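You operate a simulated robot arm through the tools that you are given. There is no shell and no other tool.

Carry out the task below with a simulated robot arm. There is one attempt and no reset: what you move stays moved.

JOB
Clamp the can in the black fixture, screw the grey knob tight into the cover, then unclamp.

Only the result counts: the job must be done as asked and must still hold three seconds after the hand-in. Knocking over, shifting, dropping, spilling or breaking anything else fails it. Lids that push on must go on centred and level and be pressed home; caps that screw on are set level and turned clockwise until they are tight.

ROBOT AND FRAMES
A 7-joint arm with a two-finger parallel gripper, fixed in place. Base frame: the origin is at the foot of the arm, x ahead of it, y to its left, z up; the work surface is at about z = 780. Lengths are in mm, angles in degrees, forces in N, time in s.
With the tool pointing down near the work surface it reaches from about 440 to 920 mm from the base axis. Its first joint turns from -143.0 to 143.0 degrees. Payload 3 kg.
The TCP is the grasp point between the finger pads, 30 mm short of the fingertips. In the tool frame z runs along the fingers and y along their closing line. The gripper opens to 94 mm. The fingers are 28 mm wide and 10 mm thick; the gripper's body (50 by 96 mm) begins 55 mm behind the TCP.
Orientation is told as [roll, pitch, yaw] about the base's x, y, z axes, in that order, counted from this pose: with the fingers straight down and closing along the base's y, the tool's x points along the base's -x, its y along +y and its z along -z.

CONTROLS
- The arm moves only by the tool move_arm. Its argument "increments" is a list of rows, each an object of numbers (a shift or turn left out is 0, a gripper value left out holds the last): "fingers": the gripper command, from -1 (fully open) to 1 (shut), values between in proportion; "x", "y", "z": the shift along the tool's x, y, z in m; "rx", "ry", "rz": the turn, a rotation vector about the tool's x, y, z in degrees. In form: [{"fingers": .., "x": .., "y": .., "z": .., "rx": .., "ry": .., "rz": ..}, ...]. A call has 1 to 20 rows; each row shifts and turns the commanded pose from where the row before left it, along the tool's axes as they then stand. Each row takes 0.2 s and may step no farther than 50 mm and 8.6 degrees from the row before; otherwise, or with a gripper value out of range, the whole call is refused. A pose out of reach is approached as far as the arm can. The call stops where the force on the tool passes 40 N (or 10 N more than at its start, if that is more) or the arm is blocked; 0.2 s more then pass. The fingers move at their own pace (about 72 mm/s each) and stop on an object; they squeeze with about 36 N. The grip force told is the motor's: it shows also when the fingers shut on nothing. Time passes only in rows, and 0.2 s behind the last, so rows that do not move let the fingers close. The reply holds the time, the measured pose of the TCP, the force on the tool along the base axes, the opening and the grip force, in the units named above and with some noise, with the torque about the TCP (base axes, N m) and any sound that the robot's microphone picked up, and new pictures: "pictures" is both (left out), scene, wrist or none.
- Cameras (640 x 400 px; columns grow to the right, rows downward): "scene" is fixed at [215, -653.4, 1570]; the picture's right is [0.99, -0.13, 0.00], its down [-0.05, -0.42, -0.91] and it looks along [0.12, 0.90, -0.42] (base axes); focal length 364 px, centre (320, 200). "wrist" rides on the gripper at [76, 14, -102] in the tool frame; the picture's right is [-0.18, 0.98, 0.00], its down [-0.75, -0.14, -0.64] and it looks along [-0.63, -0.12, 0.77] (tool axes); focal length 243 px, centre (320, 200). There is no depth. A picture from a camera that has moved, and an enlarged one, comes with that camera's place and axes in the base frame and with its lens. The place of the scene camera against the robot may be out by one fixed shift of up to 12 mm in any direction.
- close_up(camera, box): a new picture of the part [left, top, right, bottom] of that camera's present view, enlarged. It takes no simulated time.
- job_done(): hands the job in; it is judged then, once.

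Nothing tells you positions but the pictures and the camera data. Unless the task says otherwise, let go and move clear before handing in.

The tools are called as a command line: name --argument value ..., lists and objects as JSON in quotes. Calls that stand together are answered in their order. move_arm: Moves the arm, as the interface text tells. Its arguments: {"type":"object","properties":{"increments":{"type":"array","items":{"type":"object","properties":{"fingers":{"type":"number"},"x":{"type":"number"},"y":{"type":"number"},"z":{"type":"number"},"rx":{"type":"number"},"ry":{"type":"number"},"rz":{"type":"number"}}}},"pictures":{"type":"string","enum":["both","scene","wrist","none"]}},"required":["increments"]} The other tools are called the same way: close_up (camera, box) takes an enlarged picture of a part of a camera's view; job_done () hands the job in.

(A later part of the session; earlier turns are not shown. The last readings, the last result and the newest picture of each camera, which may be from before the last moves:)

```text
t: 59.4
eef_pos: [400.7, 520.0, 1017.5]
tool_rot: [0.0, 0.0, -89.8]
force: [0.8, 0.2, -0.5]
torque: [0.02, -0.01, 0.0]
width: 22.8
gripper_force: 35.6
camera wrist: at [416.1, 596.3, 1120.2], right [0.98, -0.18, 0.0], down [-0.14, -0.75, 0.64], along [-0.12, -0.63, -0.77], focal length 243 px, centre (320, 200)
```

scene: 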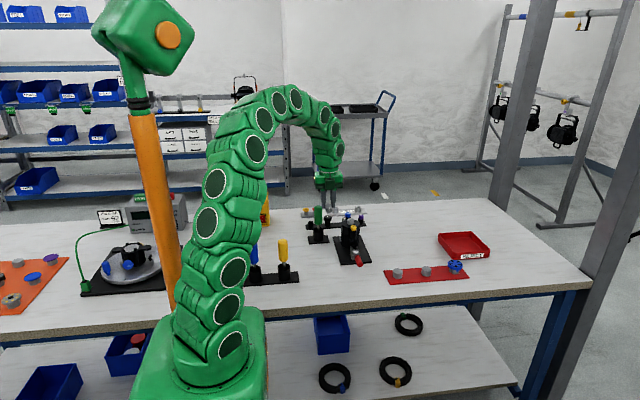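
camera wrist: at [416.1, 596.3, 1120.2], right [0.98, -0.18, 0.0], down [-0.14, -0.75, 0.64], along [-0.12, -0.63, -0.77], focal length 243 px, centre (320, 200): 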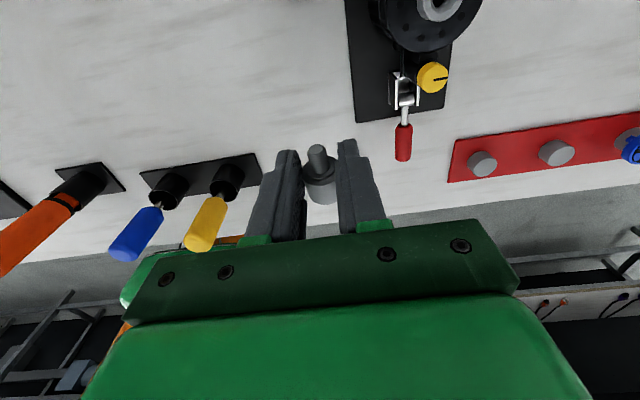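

The open spot is clear. I'll turn to yaw 0, restore the 14° lean so the knob lies flat, and descend.

move_arm --increments '[{"rz": -8.2}, {"rz": -8.2}, {"rz": -8.2}, {"rz": -8.2}, {"rz": -8.2}, {"rz": -8.2}, {"rz": -8.2}, {"rz": -8.2}, {"rz": -8.2}, {"rz": -8.2}, {"rz": -7.8}, {"ry": -7}, {"ry": -7}, {"x": 0.006, "z": 0.0243}, {"x": 0.006, "z": 0.0243}, {"x": 0.006, "z": 0.0243}, {"x": 0.006, "z": 0.0243}, {"x": 0.006, "z": 0.0243}, {"x": 0.006, "z": 0.0243}, {}]' --pictures "both"

close_up --camera "wrist" --box '[260, 90, 380, 210]'

close_up --camera "scene" --box '[280, 200, 380, 290]'

```text
t: 63.5
eef_pos: [403.0, 519.9, 867.4]
tool_rot: [-0.1, -14.0, 0.0]
force: [1.1, 0.5, -0.8]
torque: [0.02, -0.02, -0.02]
width: 22.9
gripper_force: 36.1
camera wrist: at [305.0, 535.1, 947.9], right [0.18, 0.98, 0.04], down [0.58, -0.14, 0.81], along [0.8, -0.12, -0.59], focal length 243 px, centre (320, 200)
```

scene: 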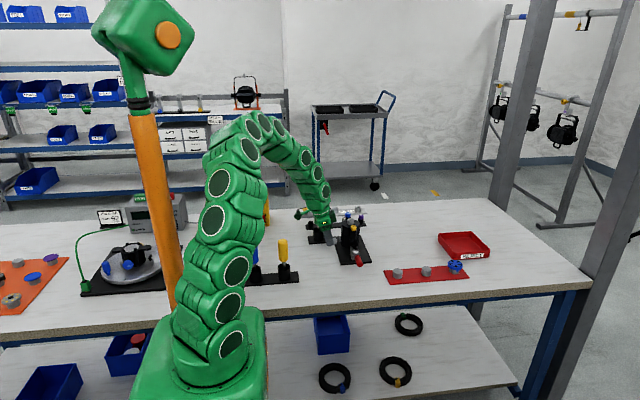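
wrist: 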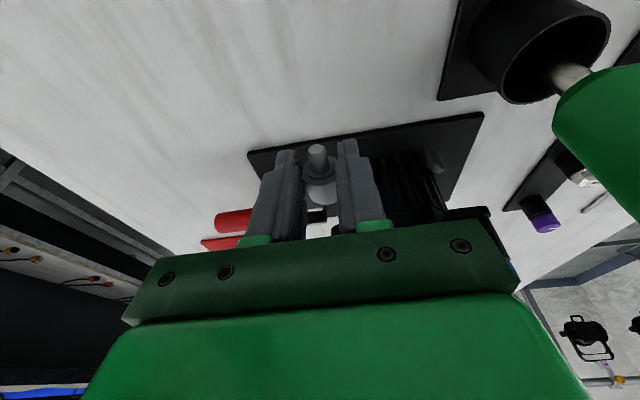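

```text
3.33 times, centred on (320, 150) of wrist
camera zoom: at [305.0, 535.1, 947.9], right [0.18, 0.98, 0.04], down [0.58, -0.14, 0.81], along [0.8, -0.12, -0.59], focal length 809 px, centre (320, 367)
```

zoom: 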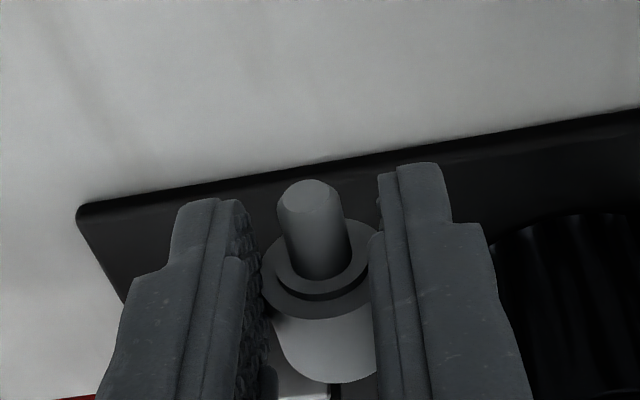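

```text
4.44 times, centred on (330, 245) of scene
camera zoom: at [215.0, -653.4, 1570.0], right [0.99, -0.13, 0.0], down [-0.05, -0.42, -0.91], along [0.12, 0.9, -0.42], focal length 1620 px, centre (276, 0)
```

zoom: 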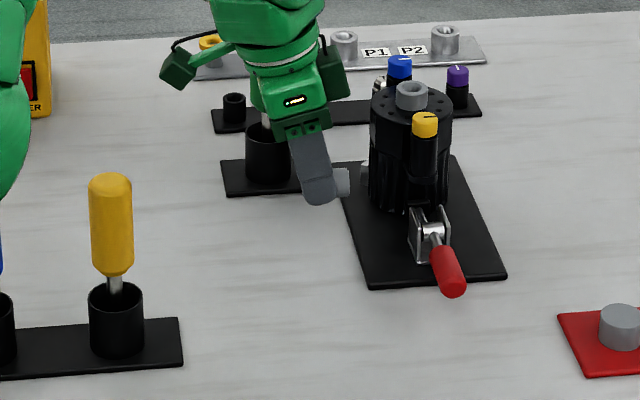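

move_arm --increments '[{"x": 0.0243, "z": -0.006}, {"x": 0.0048, "z": 0.0194}, {"x": 0.0036, "z": 0.0146}, {"x": 0.0024, "z": 0.0097}, {"x": 0.001, "z": 0.0039}, {}]' --pictures "scene"

close_up --camera "scene" --box '[295, 210, 355, 260]'

```text
t: 65.0
eef_pos: [376.5, 519.6, 817.3]
tool_rot: [-0.2, -14.1, 0.0]
force: [0.2, -1.0, -0.1]
torque: [-0.04, -0.02, 0.03]
width: 22.8
gripper_force: 36.2
```

scene: 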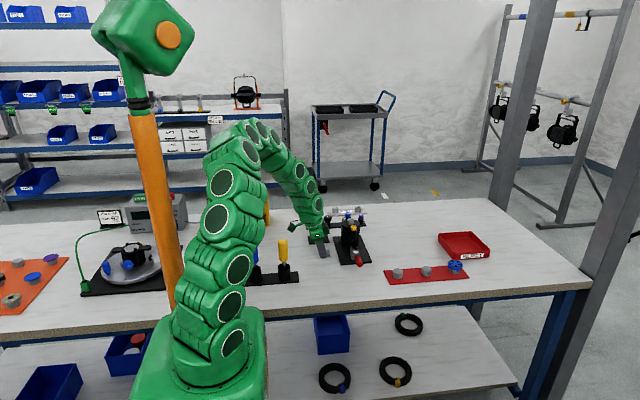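

```text
8.00 times, centred on (325, 235) of scene
camera zoom: at [215.0, -653.4, 1570.0], right [0.99, -0.13, 0.0], down [-0.05, -0.42, -0.91], along [0.12, 0.9, -0.42], focal length 2916 px, centre (280, -80)
```

zoom: 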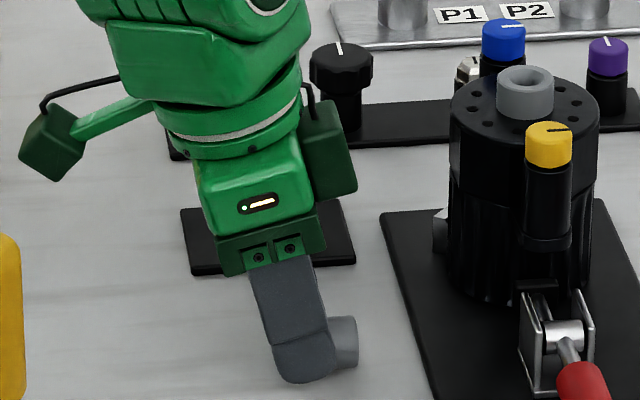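

move_arm --increments '[{"x": 0.0003, "z": 0.0012}, {"x": 0.0003, "z": 0.001}, {}]' --pictures "none"

move_arm --increments '[{"fingers": 0.48}, {"fingers": 0.42}, {"fingers": 0.3}, {"fingers": 0.2}, {}, {}]' --pictures "wrist"

close_up --camera "wrist" --box '[260, 90, 380, 210]'

close_up --camera "scene" --box '[295, 210, 355, 260]'

```text
t: 65.8
eef_pos: [376.3, 520.3, 814.7]
tool_rot: [-0.1, -14.0, 0.0]
force: [0.4, 0.4, -1.7]
torque: [-0.04, 0.0, 0.02]
width: 23.0
gripper_force: 35.5
```

```text
t: 67.2
eef_pos: [376.6, 520.7, 814.2]
tool_rot: [-0.2, -14.0, 0.0]
force: [-0.3, -0.7, -0.7]
torque: [0.02, 0.0, 0.0]
width: 37.6
gripper_force: 0.1
camera wrist: at [279.1, 533.9, 896.2], right [0.18, 0.98, 0.04], down [0.58, -0.14, 0.81], along [0.8, -0.12, -0.59], focal length 243 px, centre (320, 200)
```

wrist: 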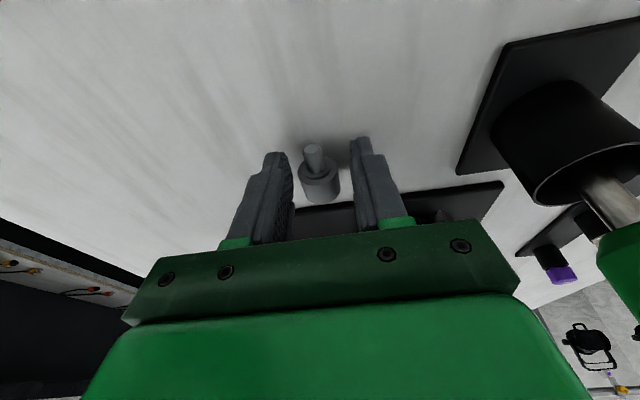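

```text
3.33 times, centred on (320, 150) of wrist
camera zoom: at [279.1, 533.9, 896.2], right [0.18, 0.98, 0.04], down [0.58, -0.14, 0.81], along [0.8, -0.12, -0.59], focal length 809 px, centre (320, 367)
```

zoom: 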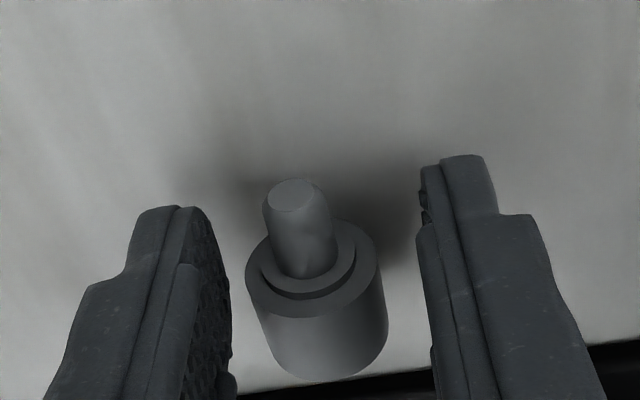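

```text
8.00 times, centred on (325, 235) of scene
camera zoom: at [215.0, -653.4, 1570.0], right [0.99, -0.13, 0.0], down [-0.05, -0.42, -0.91], along [0.12, 0.9, -0.42], focal length 2916 px, centre (280, -80)
```

zoom: 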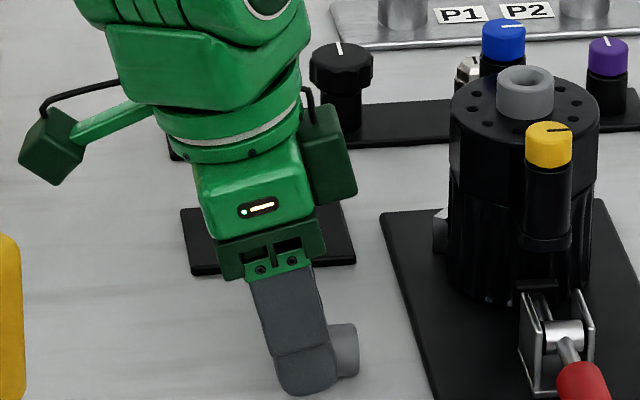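

The knob is laid down. I'll rise, straighten the hand, and locate the knob precisely.

move_arm --increments '[{"x": -0.0048, "z": -0.0194}, {"x": -0.0085, "z": -0.034}, {"x": -0.0085, "z": -0.034}, {"ry": 7}, {"ry": 7}, {}]' --pictures "wrist"

close_up --camera "wrist" --box '[240, 90, 400, 210]'

```text
t: 68.5
eef_pos: [376.2, 518.6, 906.7]
tool_rot: [-0.1, -0.1, 0.0]
force: [-0.4, -0.5, 0.2]
torque: [0.02, -0.01, -0.02]
width: 37.7
gripper_force: 0.0
camera wrist: at [301.3, 534.1, 1009.0], right [0.18, 0.98, 0.0], down [0.75, -0.14, 0.64], along [0.63, -0.12, -0.77], focal length 243 px, centre (320, 200)
```

wrist: 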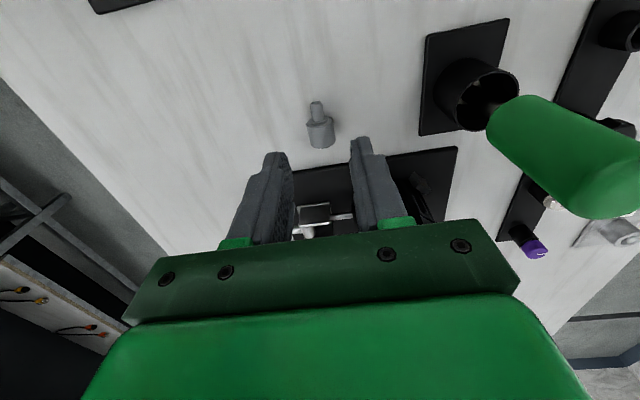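

```text
3.33 times, centred on (320, 150) of wrist
camera zoom: at [301.3, 534.1, 1009.0], right [0.18, 0.98, 0.0], down [0.75, -0.14, 0.64], along [0.63, -0.12, -0.77], focal length 809 px, centre (320, 367)
```

zoom: 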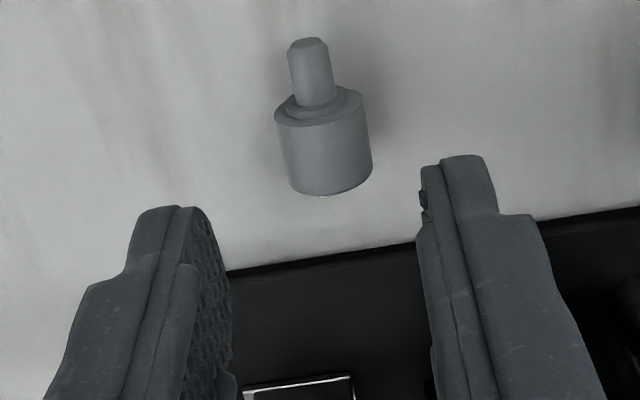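

The knob body spans x 388–409 at y ≈ 517 with the stem toward -x. I'll centre the fingers at x ≈ 404, covering the body but staying clear of the stem side, and go down.

move_arm --increments '[{"x": -0.0278, "y": -0.0016, "rz": 1.7}, {"z": 0.03}, {"z": 0.03}, {"z": 0.015}, {}]' --pictures "wrist"

close_up --camera "wrist" --box '[240, 90, 400, 210]'

close_up --camera "scene" --box '[295, 210, 355, 260]'

```text
t: 69.8
eef_pos: [404.6, 518.3, 828.4]
tool_rot: [0.0, 0.0, -1.7]
force: [-0.1, 0.7, -0.4]
torque: [-0.02, 0.03, -0.01]
width: 37.5
gripper_force: 0.0
camera wrist: at [329.8, 535.5, 930.7], right [0.21, 0.98, 0.0], down [0.75, -0.16, 0.64], along [0.63, -0.14, -0.77], focal length 243 px, centre (320, 200)
```

wrist: 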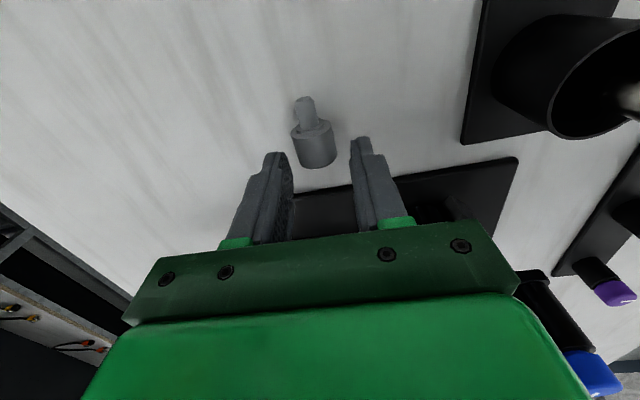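

```text
3.33 times, centred on (320, 150) of wrist
camera zoom: at [329.8, 535.5, 930.7], right [0.21, 0.98, 0.0], down [0.75, -0.16, 0.64], along [0.63, -0.14, -0.77], focal length 809 px, centre (320, 367)
```

zoom: 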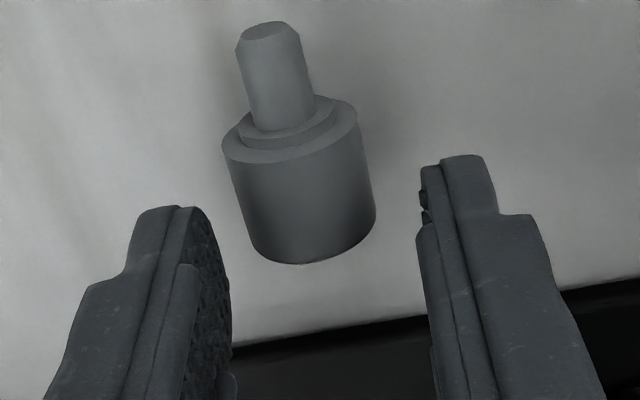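

```text
8.00 times, centred on (325, 235) of scene
camera zoom: at [215.0, -653.4, 1570.0], right [0.99, -0.13, 0.0], down [-0.05, -0.42, -0.91], along [0.12, 0.9, -0.42], focal length 2916 px, centre (280, -80)
```

zoom: 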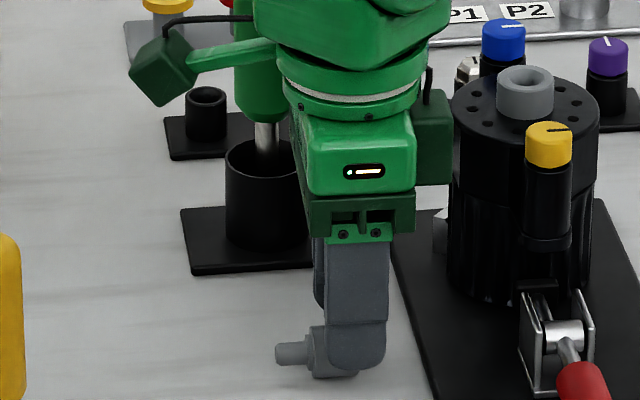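

move_arm --increments '[{"y": -0.001, "z": 0.008}, {"z": 0.006}, {"z": 0.002}, {}]' --pictures "none"

move_arm --increments '[{"fingers": 0.4}, {"fingers": 0.5}, {"fingers": 1}, {}, {}]' --pictures "wrist"

close_up --camera "wrist" --box '[240, 90, 400, 210]'

close_up --camera "scene" --box '[305, 220, 345, 260]'

```text
t: 70.8
eef_pos: [403.6, 516.3, 812.5]
tool_rot: [-0.2, 0.0, -1.8]
force: [-0.4, 0.4, -0.1]
torque: [-0.01, 0.01, 0.01]
width: 37.5
gripper_force: 0.0
```

```text
t: 72.0
eef_pos: [405.4, 516.4, 813.5]
tool_rot: [-0.2, 0.0, -1.8]
force: [0.3, -0.4, 0.2]
torque: [-0.03, 0.03, -0.04]
width: 22.2
gripper_force: 35.6
camera wrist: at [329.7, 533.5, 916.3], right [0.21, 0.98, 0.0], down [0.75, -0.16, 0.64], along [0.63, -0.14, -0.77], focal length 243 px, centre (320, 200)
```

wrist: 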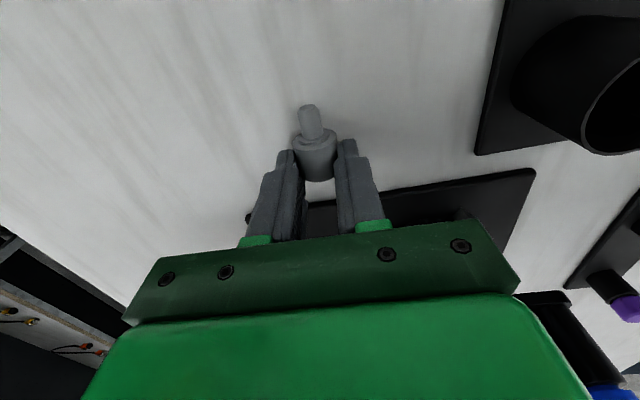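

```text
3.33 times, centred on (320, 150) of wrist
camera zoom: at [329.7, 533.5, 916.3], right [0.21, 0.98, 0.0], down [0.75, -0.16, 0.64], along [0.63, -0.14, -0.77], focal length 809 px, centre (320, 367)
```

zoom: 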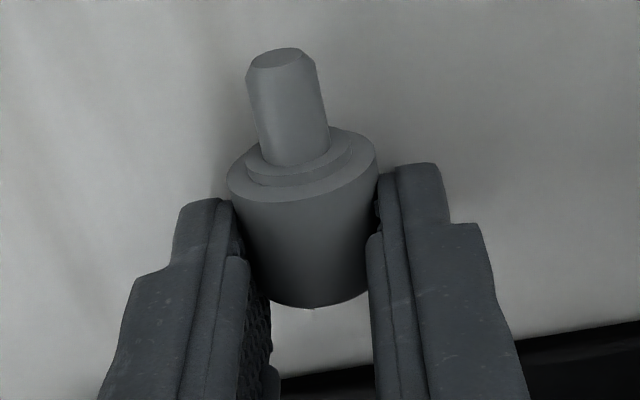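

```text
10.00 times, centred on (325, 240) of scene
camera zoom: at [215.0, -653.4, 1570.0], right [0.99, -0.13, 0.0], down [-0.05, -0.42, -0.91], along [0.12, 0.9, -0.42], focal length 3645 px, centre (270, -200)
```

zoom: 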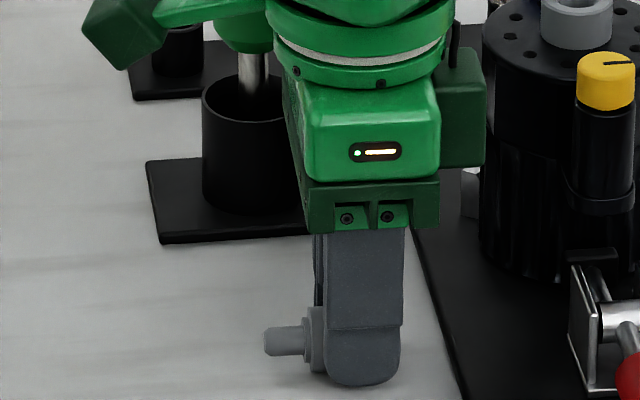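

The knob is held well (22.2 mm wide, gripping most of the body). I'll lift slowly and take a fresh look at the bush to refine its position.

move_arm --increments '[{"z": -0.004}, {"z": -0.008}, {"z": -0.012}, {"z": -0.015}, {"z": -0.02}, {"z": -0.02}, {"z": -0.02}, {"z": -0.02}, {"z": -0.02}, {"z": -0.02}, {"z": -0.015}, {}]' --pictures "wrist"

close_up --camera "wrist" --box '[240, 90, 400, 210]'

```text
t: 74.5
eef_pos: [403.7, 516.9, 988.1]
tool_rot: [-0.2, 0.0, -1.8]
force: [-0.1, -0.2, -0.1]
torque: [0.0, 0.03, 0.02]
width: 22.4
gripper_force: 35.9
camera wrist: at [329.6, 533.3, 1091.1], right [0.21, 0.98, 0.0], down [0.75, -0.16, 0.64], along [0.63, -0.14, -0.77], focal length 243 px, centre (320, 200)
```

wrist: 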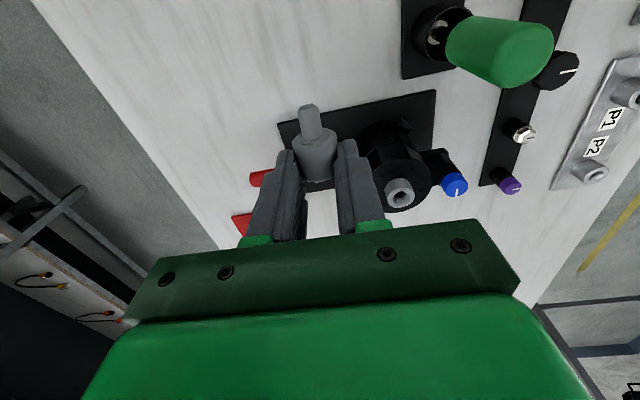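

```text
3.33 times, centred on (320, 150) of wrist
camera zoom: at [329.6, 533.3, 1091.1], right [0.21, 0.98, 0.0], down [0.75, -0.16, 0.64], along [0.63, -0.14, -0.77], focal length 809 px, centre (320, 367)
```

zoom: 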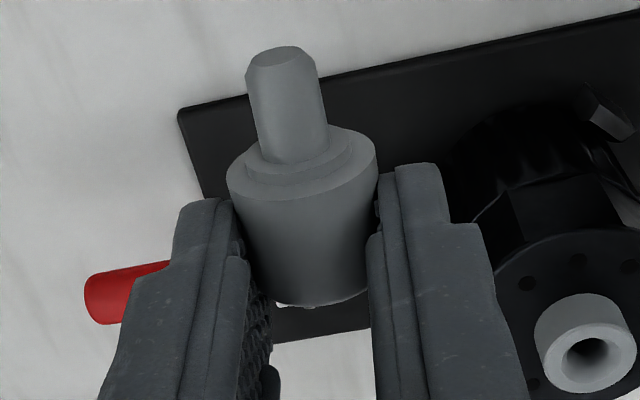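

move_arm --increments '[{"rz": -1.8, "x": -0.02}, {"x": -0.026, "z": 0.01}, {"x": -0.026, "z": 0.01}, {"x": -0.024, "z": 0.008}, {}]' --pictures "wrist"

close_up --camera "wrist" --box '[370, 100, 530, 220]'

```text
t: 75.8
eef_pos: [500.3, 517.3, 959.8]
tool_rot: [0.0, 0.0, 0.1]
force: [0.3, 0.2, -1.0]
torque: [-0.03, 0.0, -0.01]
width: 22.2
gripper_force: 36.0
camera wrist: at [425.5, 531.1, 1062.3], right [0.18, 0.98, 0.0], down [0.75, -0.14, 0.64], along [0.63, -0.12, -0.77], focal length 243 px, centre (320, 200)
```

wrist: 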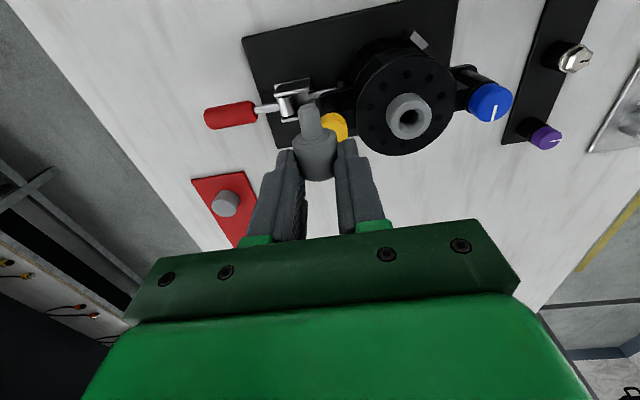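

```text
3.33 times, centred on (450, 160) of wrist
camera zoom: at [425.5, 531.1, 1062.3], right [0.18, 0.98, 0.0], down [0.75, -0.14, 0.64], along [0.63, -0.12, -0.77], focal length 809 px, centre (-113, 333)
```

zoom: 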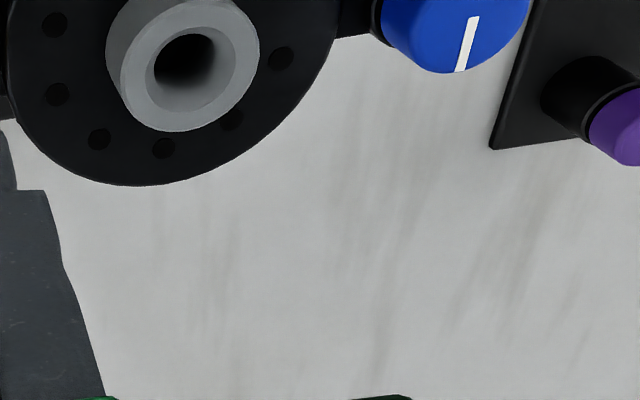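

I'll take a second look at the bush from yaw 90 to pin down its x and height.

move_arm --increments '[{"x": -0.02, "y": 0.018, "rz": -8.2}, {"rz": -8.2}, {"rz": -8.2}, {"rz": -8.2}, {"rz": -8.2}, {"rz": -8.2}, {"rz": -8.2}, {"rz": -8.2}, {"rz": -8.2}, {"rz": -8.2}, {"rz": -8.0}, {"y": -0.025, "x": -0.022}, {"y": -0.025, "x": -0.022}, {}]' --pictures "wrist"

close_up --camera "wrist" --box '[370, 80, 530, 200]'

```text
t: 78.8
eef_pos: [571.1, 578.8, 958.7]
tool_rot: [0.0, 0.1, 90.1]
force: [-0.5, 0.7, 0.3]
torque: [-0.02, 0.01, 0.01]
width: 22.1
gripper_force: 36.3
camera wrist: at [557.0, 503.1, 1062.1], right [-0.98, 0.18, 0.0], down [0.14, 0.76, 0.64], along [0.12, 0.63, -0.77], focal length 243 px, centre (320, 200)
```

wrist: 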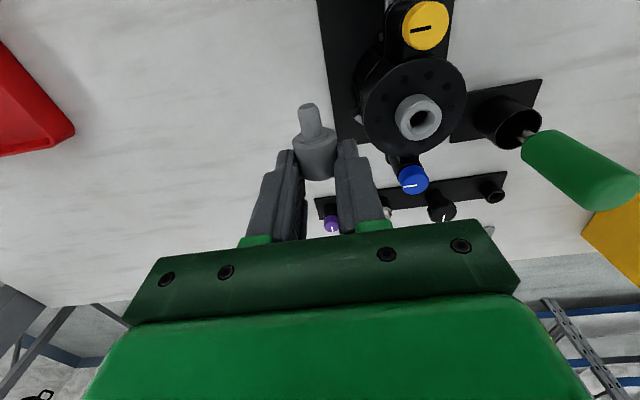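

```text
3.33 times, centred on (450, 140) of wrist
camera zoom: at [557.0, 503.1, 1062.1], right [-0.98, 0.18, 0.0], down [0.14, 0.76, 0.64], along [0.12, 0.63, -0.77], focal length 809 px, centre (-113, 400)
```

zoom: 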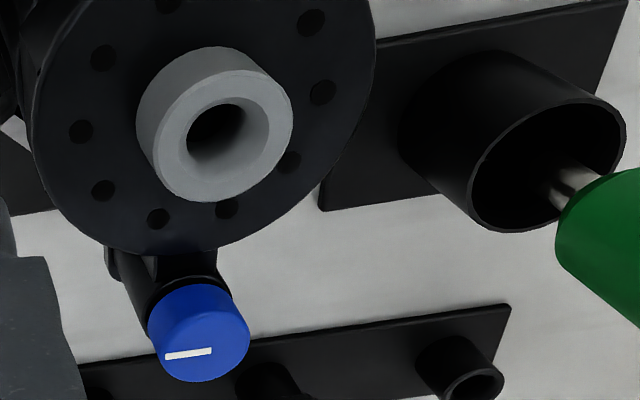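

Both views intersect cleanly, so the bush top is at about [500.7, 580.1, 897]. Next I'll rise, move to the robot side, and turn to yaw 25. Then I'll tilt the hand to horizontal, which points the knob's stem straight down.

move_arm --increments '[{"z": -0.02}, {"z": -0.025}, {"z": -0.025}, {"y": 0.02, "x": 0.007}, {"y": 0.025, "x": 0.007}, {"y": 0.025, "x": 0.007}, {"y": 0.025, "x": 0.007}, {"y": 0.025, "x": 0.007}, {"y": 0.025, "x": 0.007}, {"y": 0.025, "x": 0.007}, {"rz": 8.2}, {"rz": 8.2}, {"rz": 8.2}, {"rz": 8.2}, {"rz": 8.2}, {"rz": 8.2}, {"rz": 8.2}, {"rz": 7.7}, {}]' --pictures "both"

```text
t: 82.8
eef_pos: [399.5, 529.4, 1029.7]
tool_rot: [0.0, 0.1, 24.8]
force: [0.0, -0.1, -0.3]
torque: [0.0, 0.0, 0.0]
width: 22.0
gripper_force: 35.8
camera wrist: at [326.1, 511.3, 1133.1], right [-0.25, 0.97, 0.0], down [0.74, 0.19, 0.64], along [0.62, 0.16, -0.77], focal length 243 px, centre (320, 200)
```

scene: 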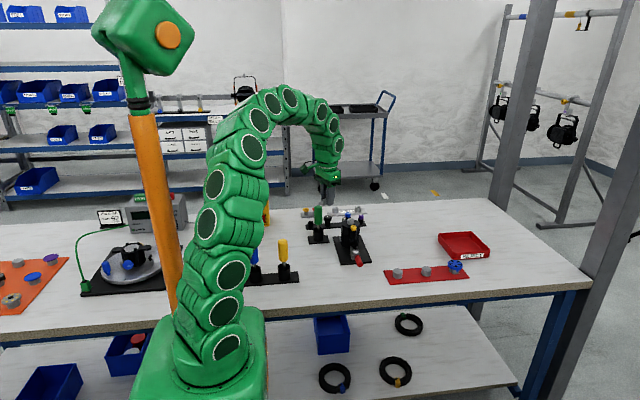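
wrist: 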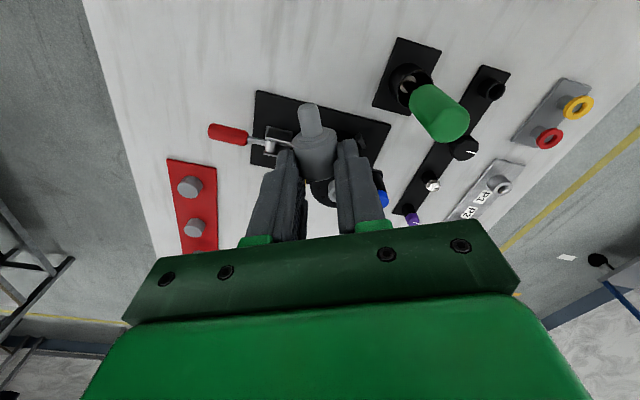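

Now I'll tilt to horizontal in two stages, watching the arm.

move_arm --increments '[{"ry": -8.2}, {"ry": -8.2}, {"ry": -8.2}, {"ry": -8.2}, {"ry": -8.2}, {"ry": -8.2}, {}]' --pictures "scene"

move_arm --increments '[{"ry": -8.2}, {"ry": -8.2}, {"ry": -8.2}, {"ry": -8.2}, {"ry": -8.0}, {}]' --pictures "both"

close_up --camera "scene" --box '[260, 100, 400, 270]'

```text
t: 84.5
eef_pos: [446.8, 495.9, 1011.8]
tool_rot: [9.5, -42.6, 9.5]
force: [-0.2, 0.2, -0.5]
torque: [-0.02, 0.0, -0.02]
width: 22.3
gripper_force: 35.7
stopped in row 7: the arm was blocked; the commanded pose is now the measured one
```

scene: 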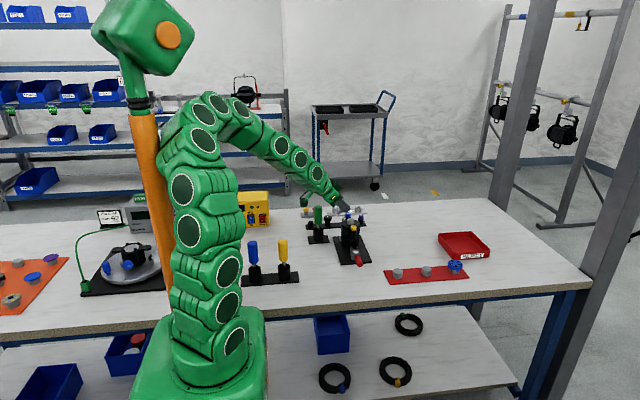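

```text
t: 85.2
eef_pos: [441.0, 478.0, 977.3]
tool_rot: [29.2, -39.2, -18.8]
force: [-0.3, 1.2, -0.4]
torque: [-0.05, -0.02, -0.03]
width: 22.5
gripper_force: 35.7
stopped in row 3: the arm was blocked; the commanded pose is now the measured one
camera wrist: at [316.0, 481.0, 1004.5], right [0.12, 0.86, 0.49], down [0.12, -0.5, 0.86], along [0.99, -0.05, -0.17], focal length 243 px, centre (320, 200)
```

scene: 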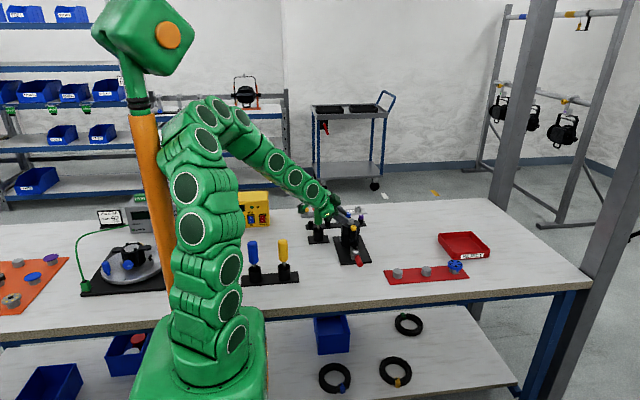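
wrist: 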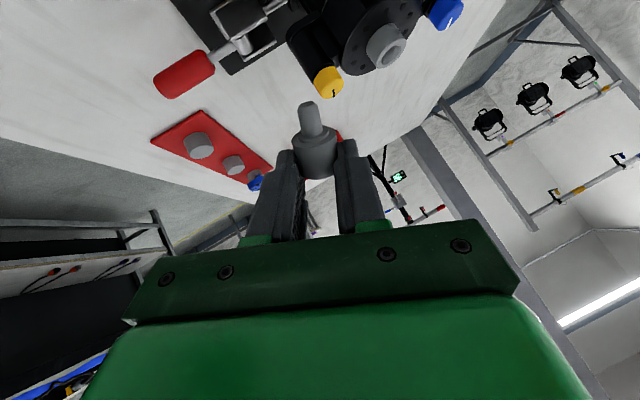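

```text
2.35 times, centred on (330, 185) of scene
camera zoom: at [215.0, -653.4, 1570.0], right [0.99, -0.13, 0.0], down [-0.05, -0.42, -0.91], along [0.12, 0.9, -0.42], focal length 858 px, centre (296, 235)
```

zoom: 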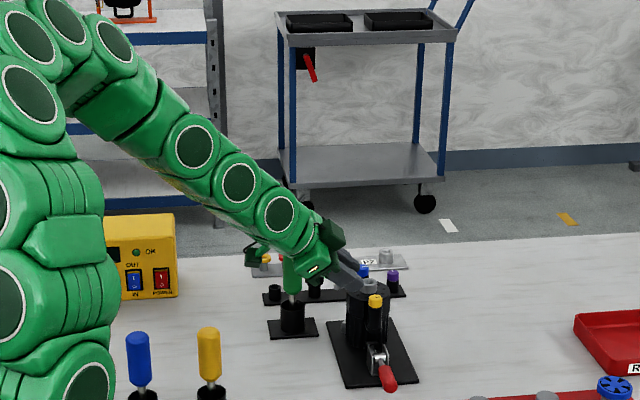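

The outward tilt drove the elbow back and the arm got blocked, but the knob is still held. I'll undo the tilt carefully and use a different approach direction.

move_arm --increments '[{"rx": 5}, {"rx": 6}, {"rx": 6}, {"rx": 6}, {"rx": 6.2}, {"ry": 6}, {"ry": 7}, {"ry": 7}, {"ry": 7}, {"ry": 7}, {"ry": 5.2}, {}]' --pictures "both"

```text
t: 85.9
eef_pos: [426.0, 494.6, 979.3]
tool_rot: [24.8, -22.5, -27.8]
force: [0.1, 0.1, -0.1]
torque: [-0.01, -0.02, 0.02]
width: 22.2
gripper_force: 35.7
stopped in row 3: the arm was blocked; the commanded pose is now the measured one
camera wrist: at [317.3, 518.5, 1043.6], right [0.43, 0.78, 0.45], down [0.25, -0.58, 0.77], along [0.87, -0.21, -0.45], focal length 243 px, centre (320, 200)
```

scene: 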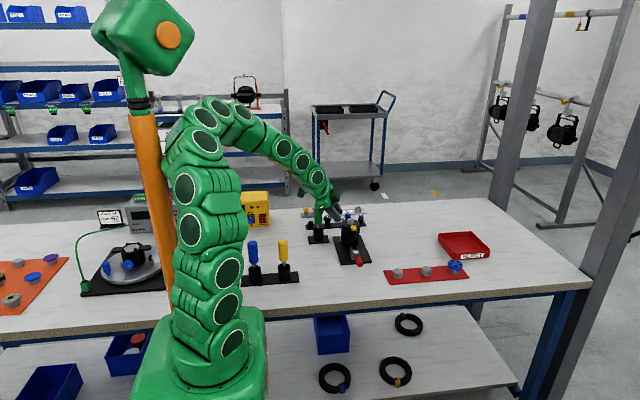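
wrist: 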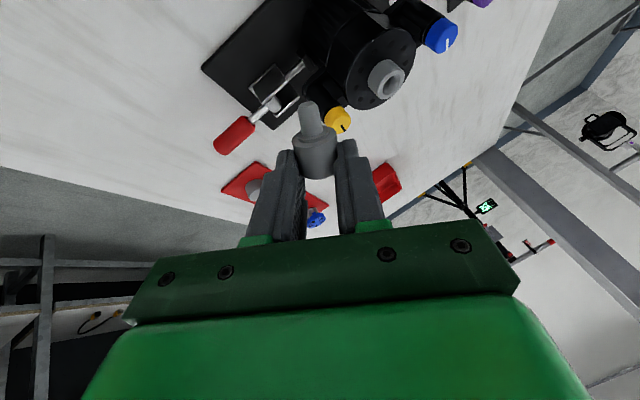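

move_arm --increments '[{}, {"rx": 3}, {"rx": 3}, {"rx": 3}, {"rx": 3}, {}]' --pictures "none"

```text
t: 87.3
eef_pos: [424.6, 495.6, 980.9]
tool_rot: [12.9, -22.6, -27.6]
force: [0.3, 0.0, -0.4]
torque: [-0.02, 0.0, 0.0]
width: 22.4
gripper_force: 36.3
```

move_arm --increments '[{"rx": 4}, {"rx": 4}, {"rx": 4.9}, {"ry": 5}, {"ry": 6}, {"ry": 6}, {"ry": 5.6}, {}]' --pictures "scene"

```text
t: 89.1
eef_pos: [425.0, 496.2, 982.9]
tool_rot: [0.0, 0.1, -27.6]
force: [0.5, -0.4, 0.1]
torque: [0.0, -0.01, -0.02]
width: 22.2
gripper_force: 35.7
```

scene: 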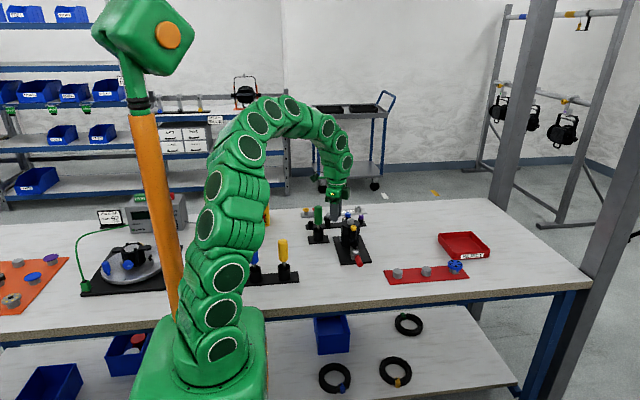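

Recovered and vertical again. I'll use a tangential approach instead: yaw 139, so that the hand lies out over the free +x/-y side and the elbow isn't folded. First I'll go above the fixture area and turn.

move_arm --increments '[{"z": -0.02}, {"z": -0.03}, {"x": -0.0092, "y": 0.0229}, {"x": -0.0092, "y": 0.0229}, {"x": -0.0092, "y": 0.0229}, {"x": -0.0092, "y": 0.0229}, {"rz": -8.3}, {"rz": -8.3}, {"rz": -8.3}, {"rz": -8.3}, {"rz": -8.3}, {"rz": -8.3}, {"rz": -8.3}, {"rz": -8.3}, {"rz": -8.3}, {"rz": -8.3}]' --pictures "none"

move_arm --increments '[{"rz": -8.3}, {"rz": -8.3}, {"rz": -8.3}, {"rz": -8.3}, {"rz": -8.3}, {"rz": -8.3}, {"rz": -8.3}, {"rz": -8.3}, {"rz": -8.3}, {"rz": -8.3}, {}]' --pictures "both"

```text
t: 92.5
eef_pos: [501.5, 560.3, 1031.5]
tool_rot: [0.2, 0.0, 55.6]
force: [-0.4, -0.3, 0.1]
torque: [-0.02, 0.01, 0.01]
width: 22.5
gripper_force: 35.9
```

```text
t: 94.9
eef_pos: [500.9, 559.6, 1032.2]
tool_rot: [0.0, 0.0, 138.4]
force: [-0.6, -0.5, 0.8]
torque: [0.0, -0.02, -0.01]
width: 22.4
gripper_force: 36.0
camera wrist: at [549.5, 498.3, 1134.6], right [-0.79, -0.61, 0.0], down [-0.47, 0.6, 0.64], along [-0.39, 0.51, -0.77], focal length 243 px, centre (320, 200)
```

scene: 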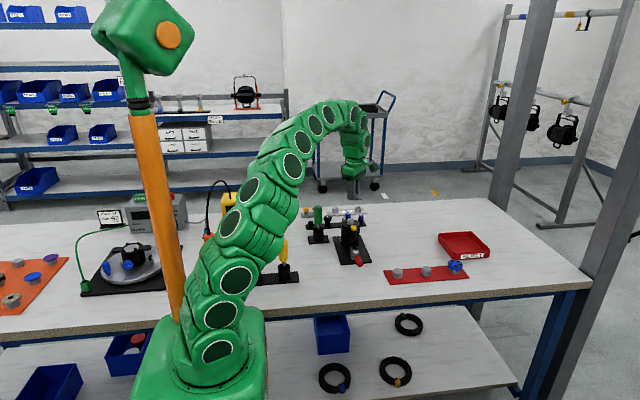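
wrist: 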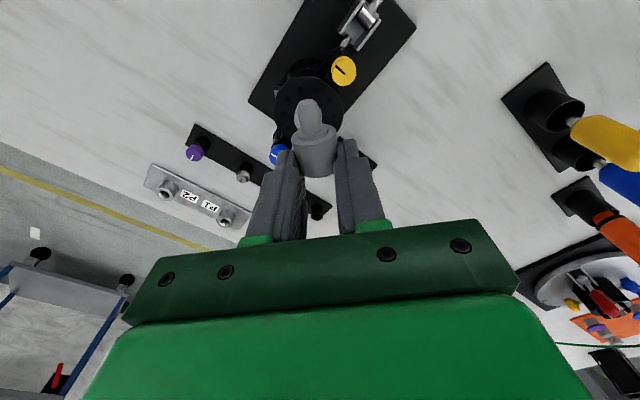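

move_arm --increments '[{"ry": -5}, {"ry": -5}, {"ry": -5}, {"ry": -5}, {"ry": -5}, {"ry": -5}, {}]' --pictures "scene"

```text
t: 96.5
eef_pos: [499.1, 561.5, 1031.8]
tool_rot: [0.1, -30.1, 138.4]
force: [0.4, -0.5, -0.1]
torque: [0.02, 0.02, 0.03]
width: 22.3
gripper_force: 36.0
```

scene: 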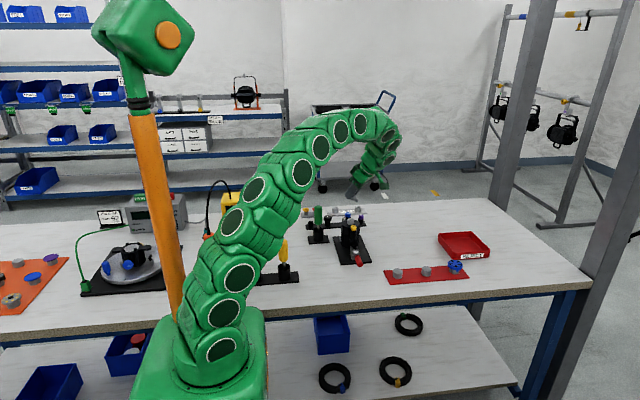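

That worked, so I'll continue tilting in stages.

move_arm --increments '[{"ry": -5}, {"ry": -5}, {"ry": -5}, {"ry": -5}, {"ry": -5}, {"ry": -5}, {}]' --pictures "scene"

```text
t: 98.1
eef_pos: [500.0, 559.7, 1030.5]
tool_rot: [0.0, -60.2, 138.4]
force: [-0.4, 0.8, 0.1]
torque: [0.02, 0.01, 0.01]
width: 22.2
gripper_force: 36.3
```

scene: 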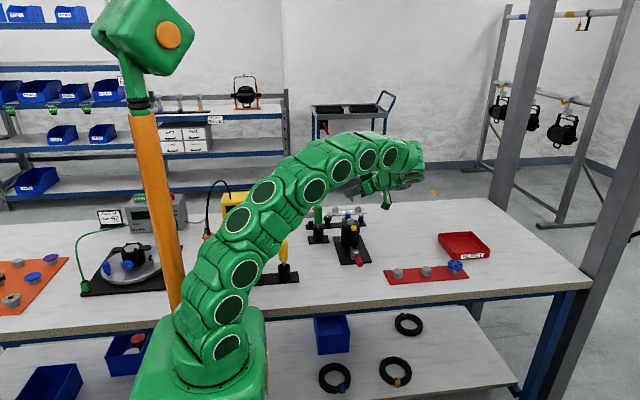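

move_arm --increments '[{"ry": -5}, {"ry": -5}, {"ry": -5}, {"ry": -5}, {"ry": -5}, {"ry": -4.8}, {}]' --pictures "both"

close_up --camera "scene" --box '[290, 120, 450, 270]'

```text
t: 99.7
eef_pos: [501.1, 560.4, 1031.1]
tool_rot: [21.7, -89.9, 116.5]
force: [0.1, 0.5, 0.0]
torque: [0.04, 0.0, -0.01]
width: 22.2
gripper_force: 35.9
camera wrist: at [569.2, 480.8, 956.2], right [-0.65, -0.73, 0.18], down [0.57, -0.32, 0.75], along [-0.5, 0.6, 0.63], focal length 243 px, centre (320, 200)
```

scene: 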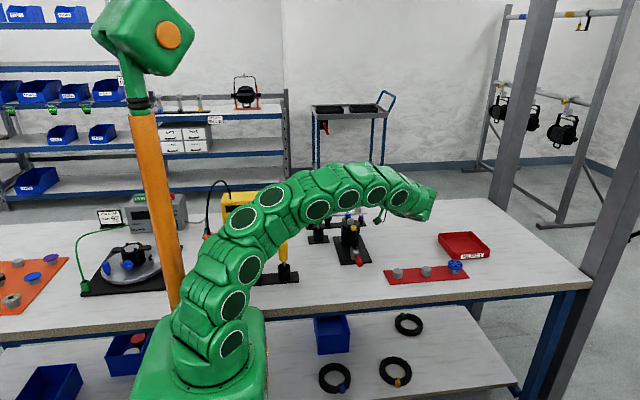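
wrist: 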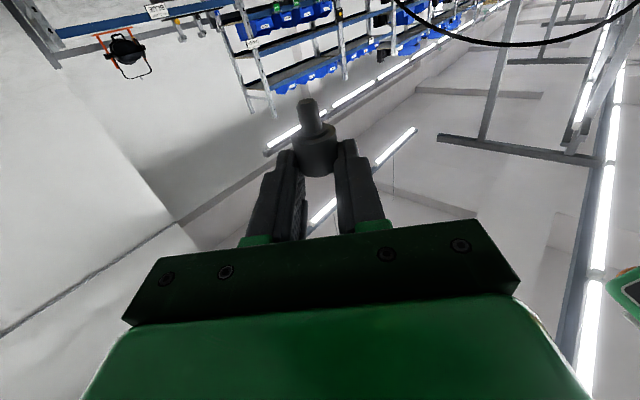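

```text
2.67 times, centred on (370, 195) of scene
camera zoom: at [215.0, -653.4, 1570.0], right [0.99, -0.13, 0.0], down [-0.05, -0.42, -0.91], along [0.12, 0.9, -0.42], focal length 972 px, centre (187, 213)
```

zoom: 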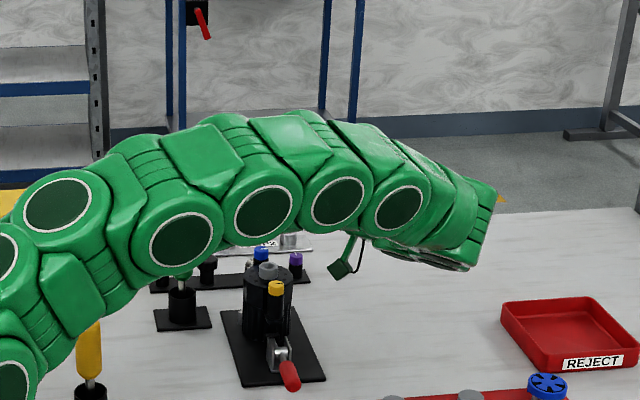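

The hand is horizontal and the stem points straight down. I'll look at the knob in the hand to measure where the stem sits.

close_up --camera "wrist" --box '[250, 80, 390, 200]'

```text
3.33 times, centred on (320, 140) of wrist
camera zoom: at [569.2, 480.8, 956.2], right [-0.65, -0.73, 0.18], down [0.57, -0.32, 0.75], along [-0.5, 0.6, 0.63], focal length 809 px, centre (320, 400)
```

zoom: 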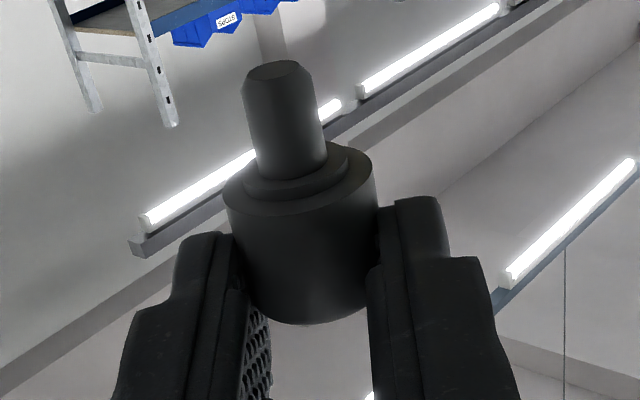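

The knob is held upright, with the stem tip about 39 mm and the body bottom about 21 mm below the tool axis. I'll move over the bush and start descending.

move_arm --increments '[{"y": -0.0151, "z": -0.0076}, {"x": 0.02}, {"x": 0.02}, {"x": 0.015}, {"x": 0.01}, {}]' --pictures "both"

close_up --camera "wrist" --box '[220, 0, 420, 130]'

close_up --camera "scene" --box '[320, 190, 420, 270]'

```text
t: 101.1
eef_pos: [515.9, 565.5, 966.8]
tool_rot: [7.0, -89.7, 131.4]
force: [-0.4, -0.3, 0.7]
torque: [0.02, -0.03, -0.01]
width: 22.1
gripper_force: 36.0
camera wrist: at [584.5, 486.6, 891.7], right [-0.65, -0.73, 0.18], down [0.57, -0.32, 0.76], along [-0.5, 0.6, 0.63], focal length 243 px, centre (320, 200)
```

scene: 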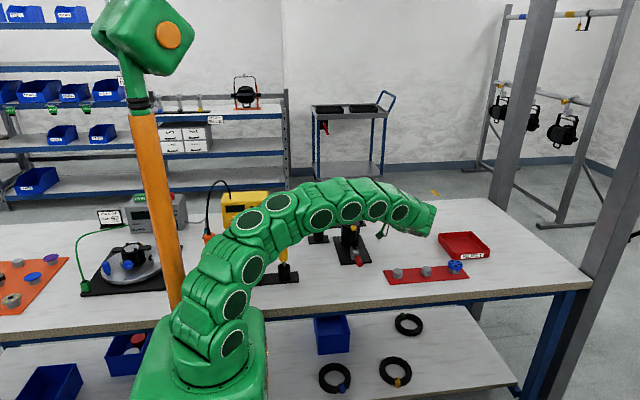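
wrist: 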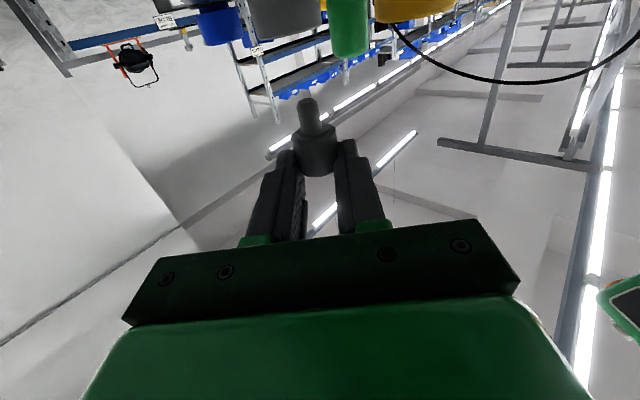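

```text
3.08 times, centred on (320, 65) of wrist
camera zoom: at [584.5, 486.6, 891.7], right [-0.65, -0.73, 0.18], down [0.57, -0.32, 0.76], along [-0.5, 0.6, 0.63], focal length 746 px, centre (320, 615)
```

zoom: 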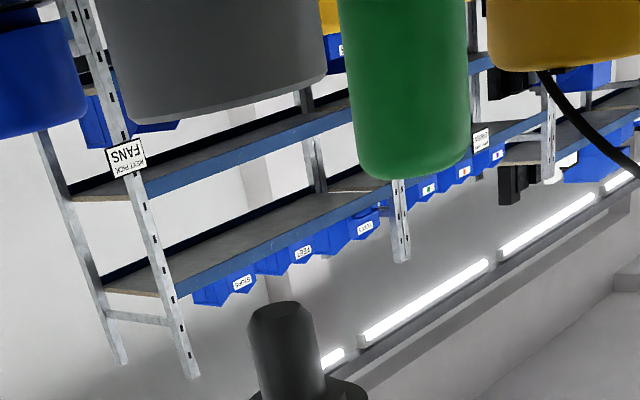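

```text
5.00 times, centred on (370, 230) of scene
camera zoom: at [215.0, -653.4, 1570.0], right [0.99, -0.13, 0.0], down [-0.05, -0.42, -0.91], along [0.12, 0.9, -0.42], focal length 1823 px, centre (70, 50)
```

zoom: 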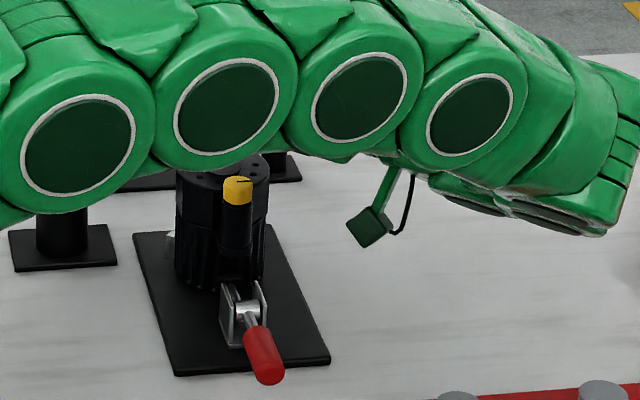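

The wrist camera now sees the bush (top-left, upside-down) beside the stem. The stem needs about 2.5 mm of sideways shift. I'll correct that and come closer.

move_arm --increments '[{"y": -0.0025, "x": 0.008}, {"x": 0.008}, {}]' --pictures "wrist"

close_up --camera "wrist" --box '[240, 0, 400, 120]'

```text
t: 101.9
eef_pos: [516.9, 568.2, 951.2]
tool_rot: [4.3, -89.9, 134.1]
force: [0.0, 0.8, 0.0]
torque: [0.01, -0.02, -0.02]
width: 22.5
gripper_force: 35.8
camera wrist: at [585.9, 488.6, 875.6], right [-0.65, -0.73, 0.18], down [0.57, -0.32, 0.76], along [-0.5, 0.6, 0.63], focal length 243 px, centre (320, 200)
```

wrist: 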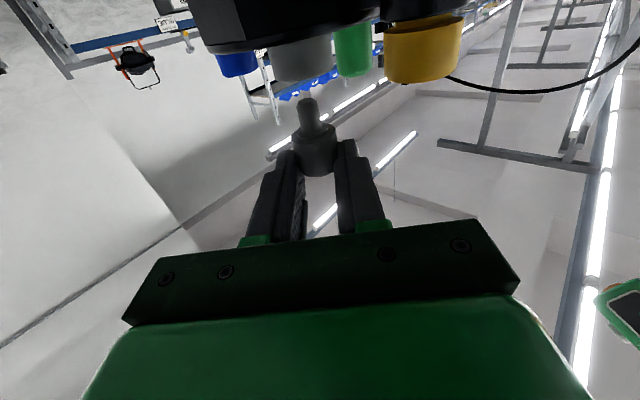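

```text
3.33 times, centred on (320, 60) of wrist
camera zoom: at [585.9, 488.6, 875.6], right [-0.65, -0.73, 0.18], down [0.57, -0.32, 0.76], along [-0.5, 0.6, 0.63], focal length 809 px, centre (320, 667)
```

zoom: 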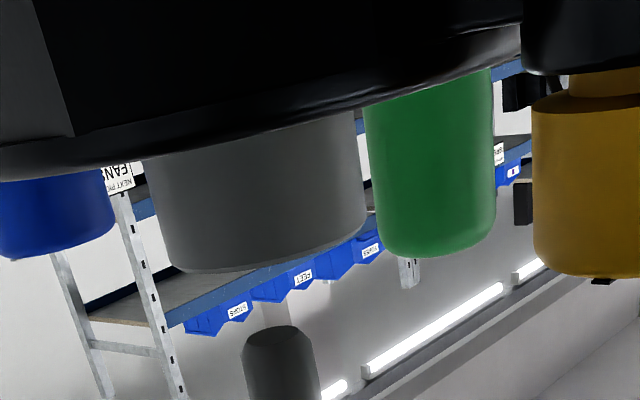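

Lateral offset is now about 1 mm the other way. I'll correct it and lower to just above the hole.

move_arm --increments '[{"y": 0.001, "x": 0.005}, {"x": 0.004}, {}]' --pictures "wrist"

close_up --camera "wrist" --box '[240, 0, 400, 120]'

close_up --camera "scene" --box '[320, 190, 420, 270]'

```text
t: 102.7
eef_pos: [517.3, 567.2, 943.1]
tool_rot: [13.4, -89.8, 125.0]
force: [0.1, -0.2, 0.2]
torque: [0.02, 0.03, -0.02]
width: 22.4
gripper_force: 36.5
camera wrist: at [585.5, 487.7, 867.1], right [-0.65, -0.73, 0.18], down [0.57, -0.32, 0.76], along [-0.5, 0.6, 0.63], focal length 243 px, centre (320, 200)
```

wrist: 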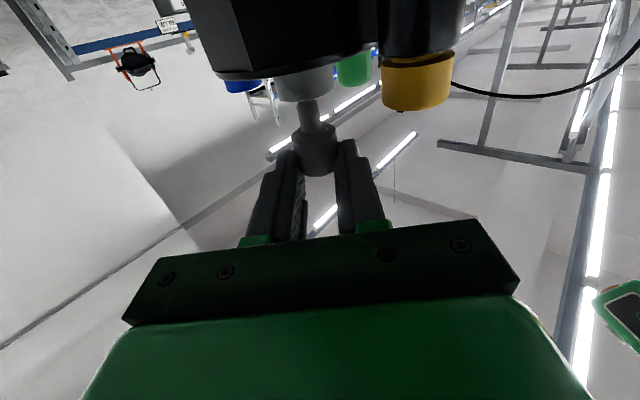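

```text
3.33 times, centred on (320, 60) of wrist
camera zoom: at [585.5, 487.7, 867.1], right [-0.65, -0.73, 0.18], down [0.57, -0.32, 0.76], along [-0.5, 0.6, 0.63], focal length 809 px, centre (320, 667)
```

zoom: 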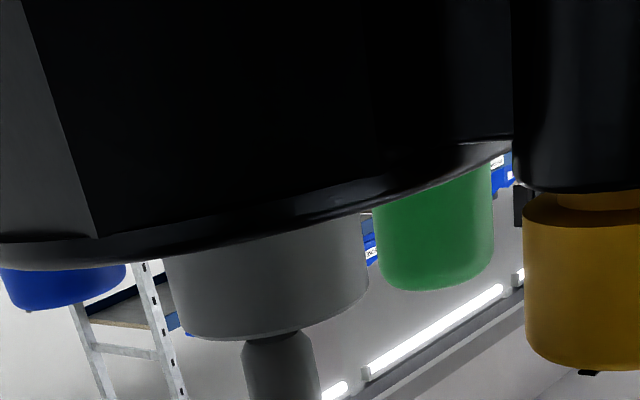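

```text
5.00 times, centred on (370, 230) of scene
camera zoom: at [215.0, -653.4, 1570.0], right [0.99, -0.13, 0.0], down [-0.05, -0.42, -0.91], along [0.12, 0.9, -0.42], focal length 1823 px, centre (70, 50)
```

zoom: 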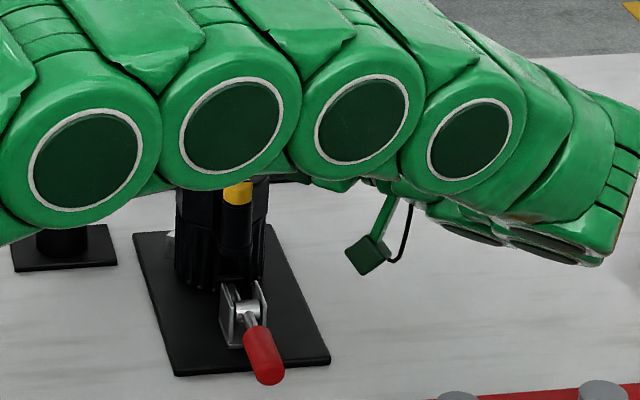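

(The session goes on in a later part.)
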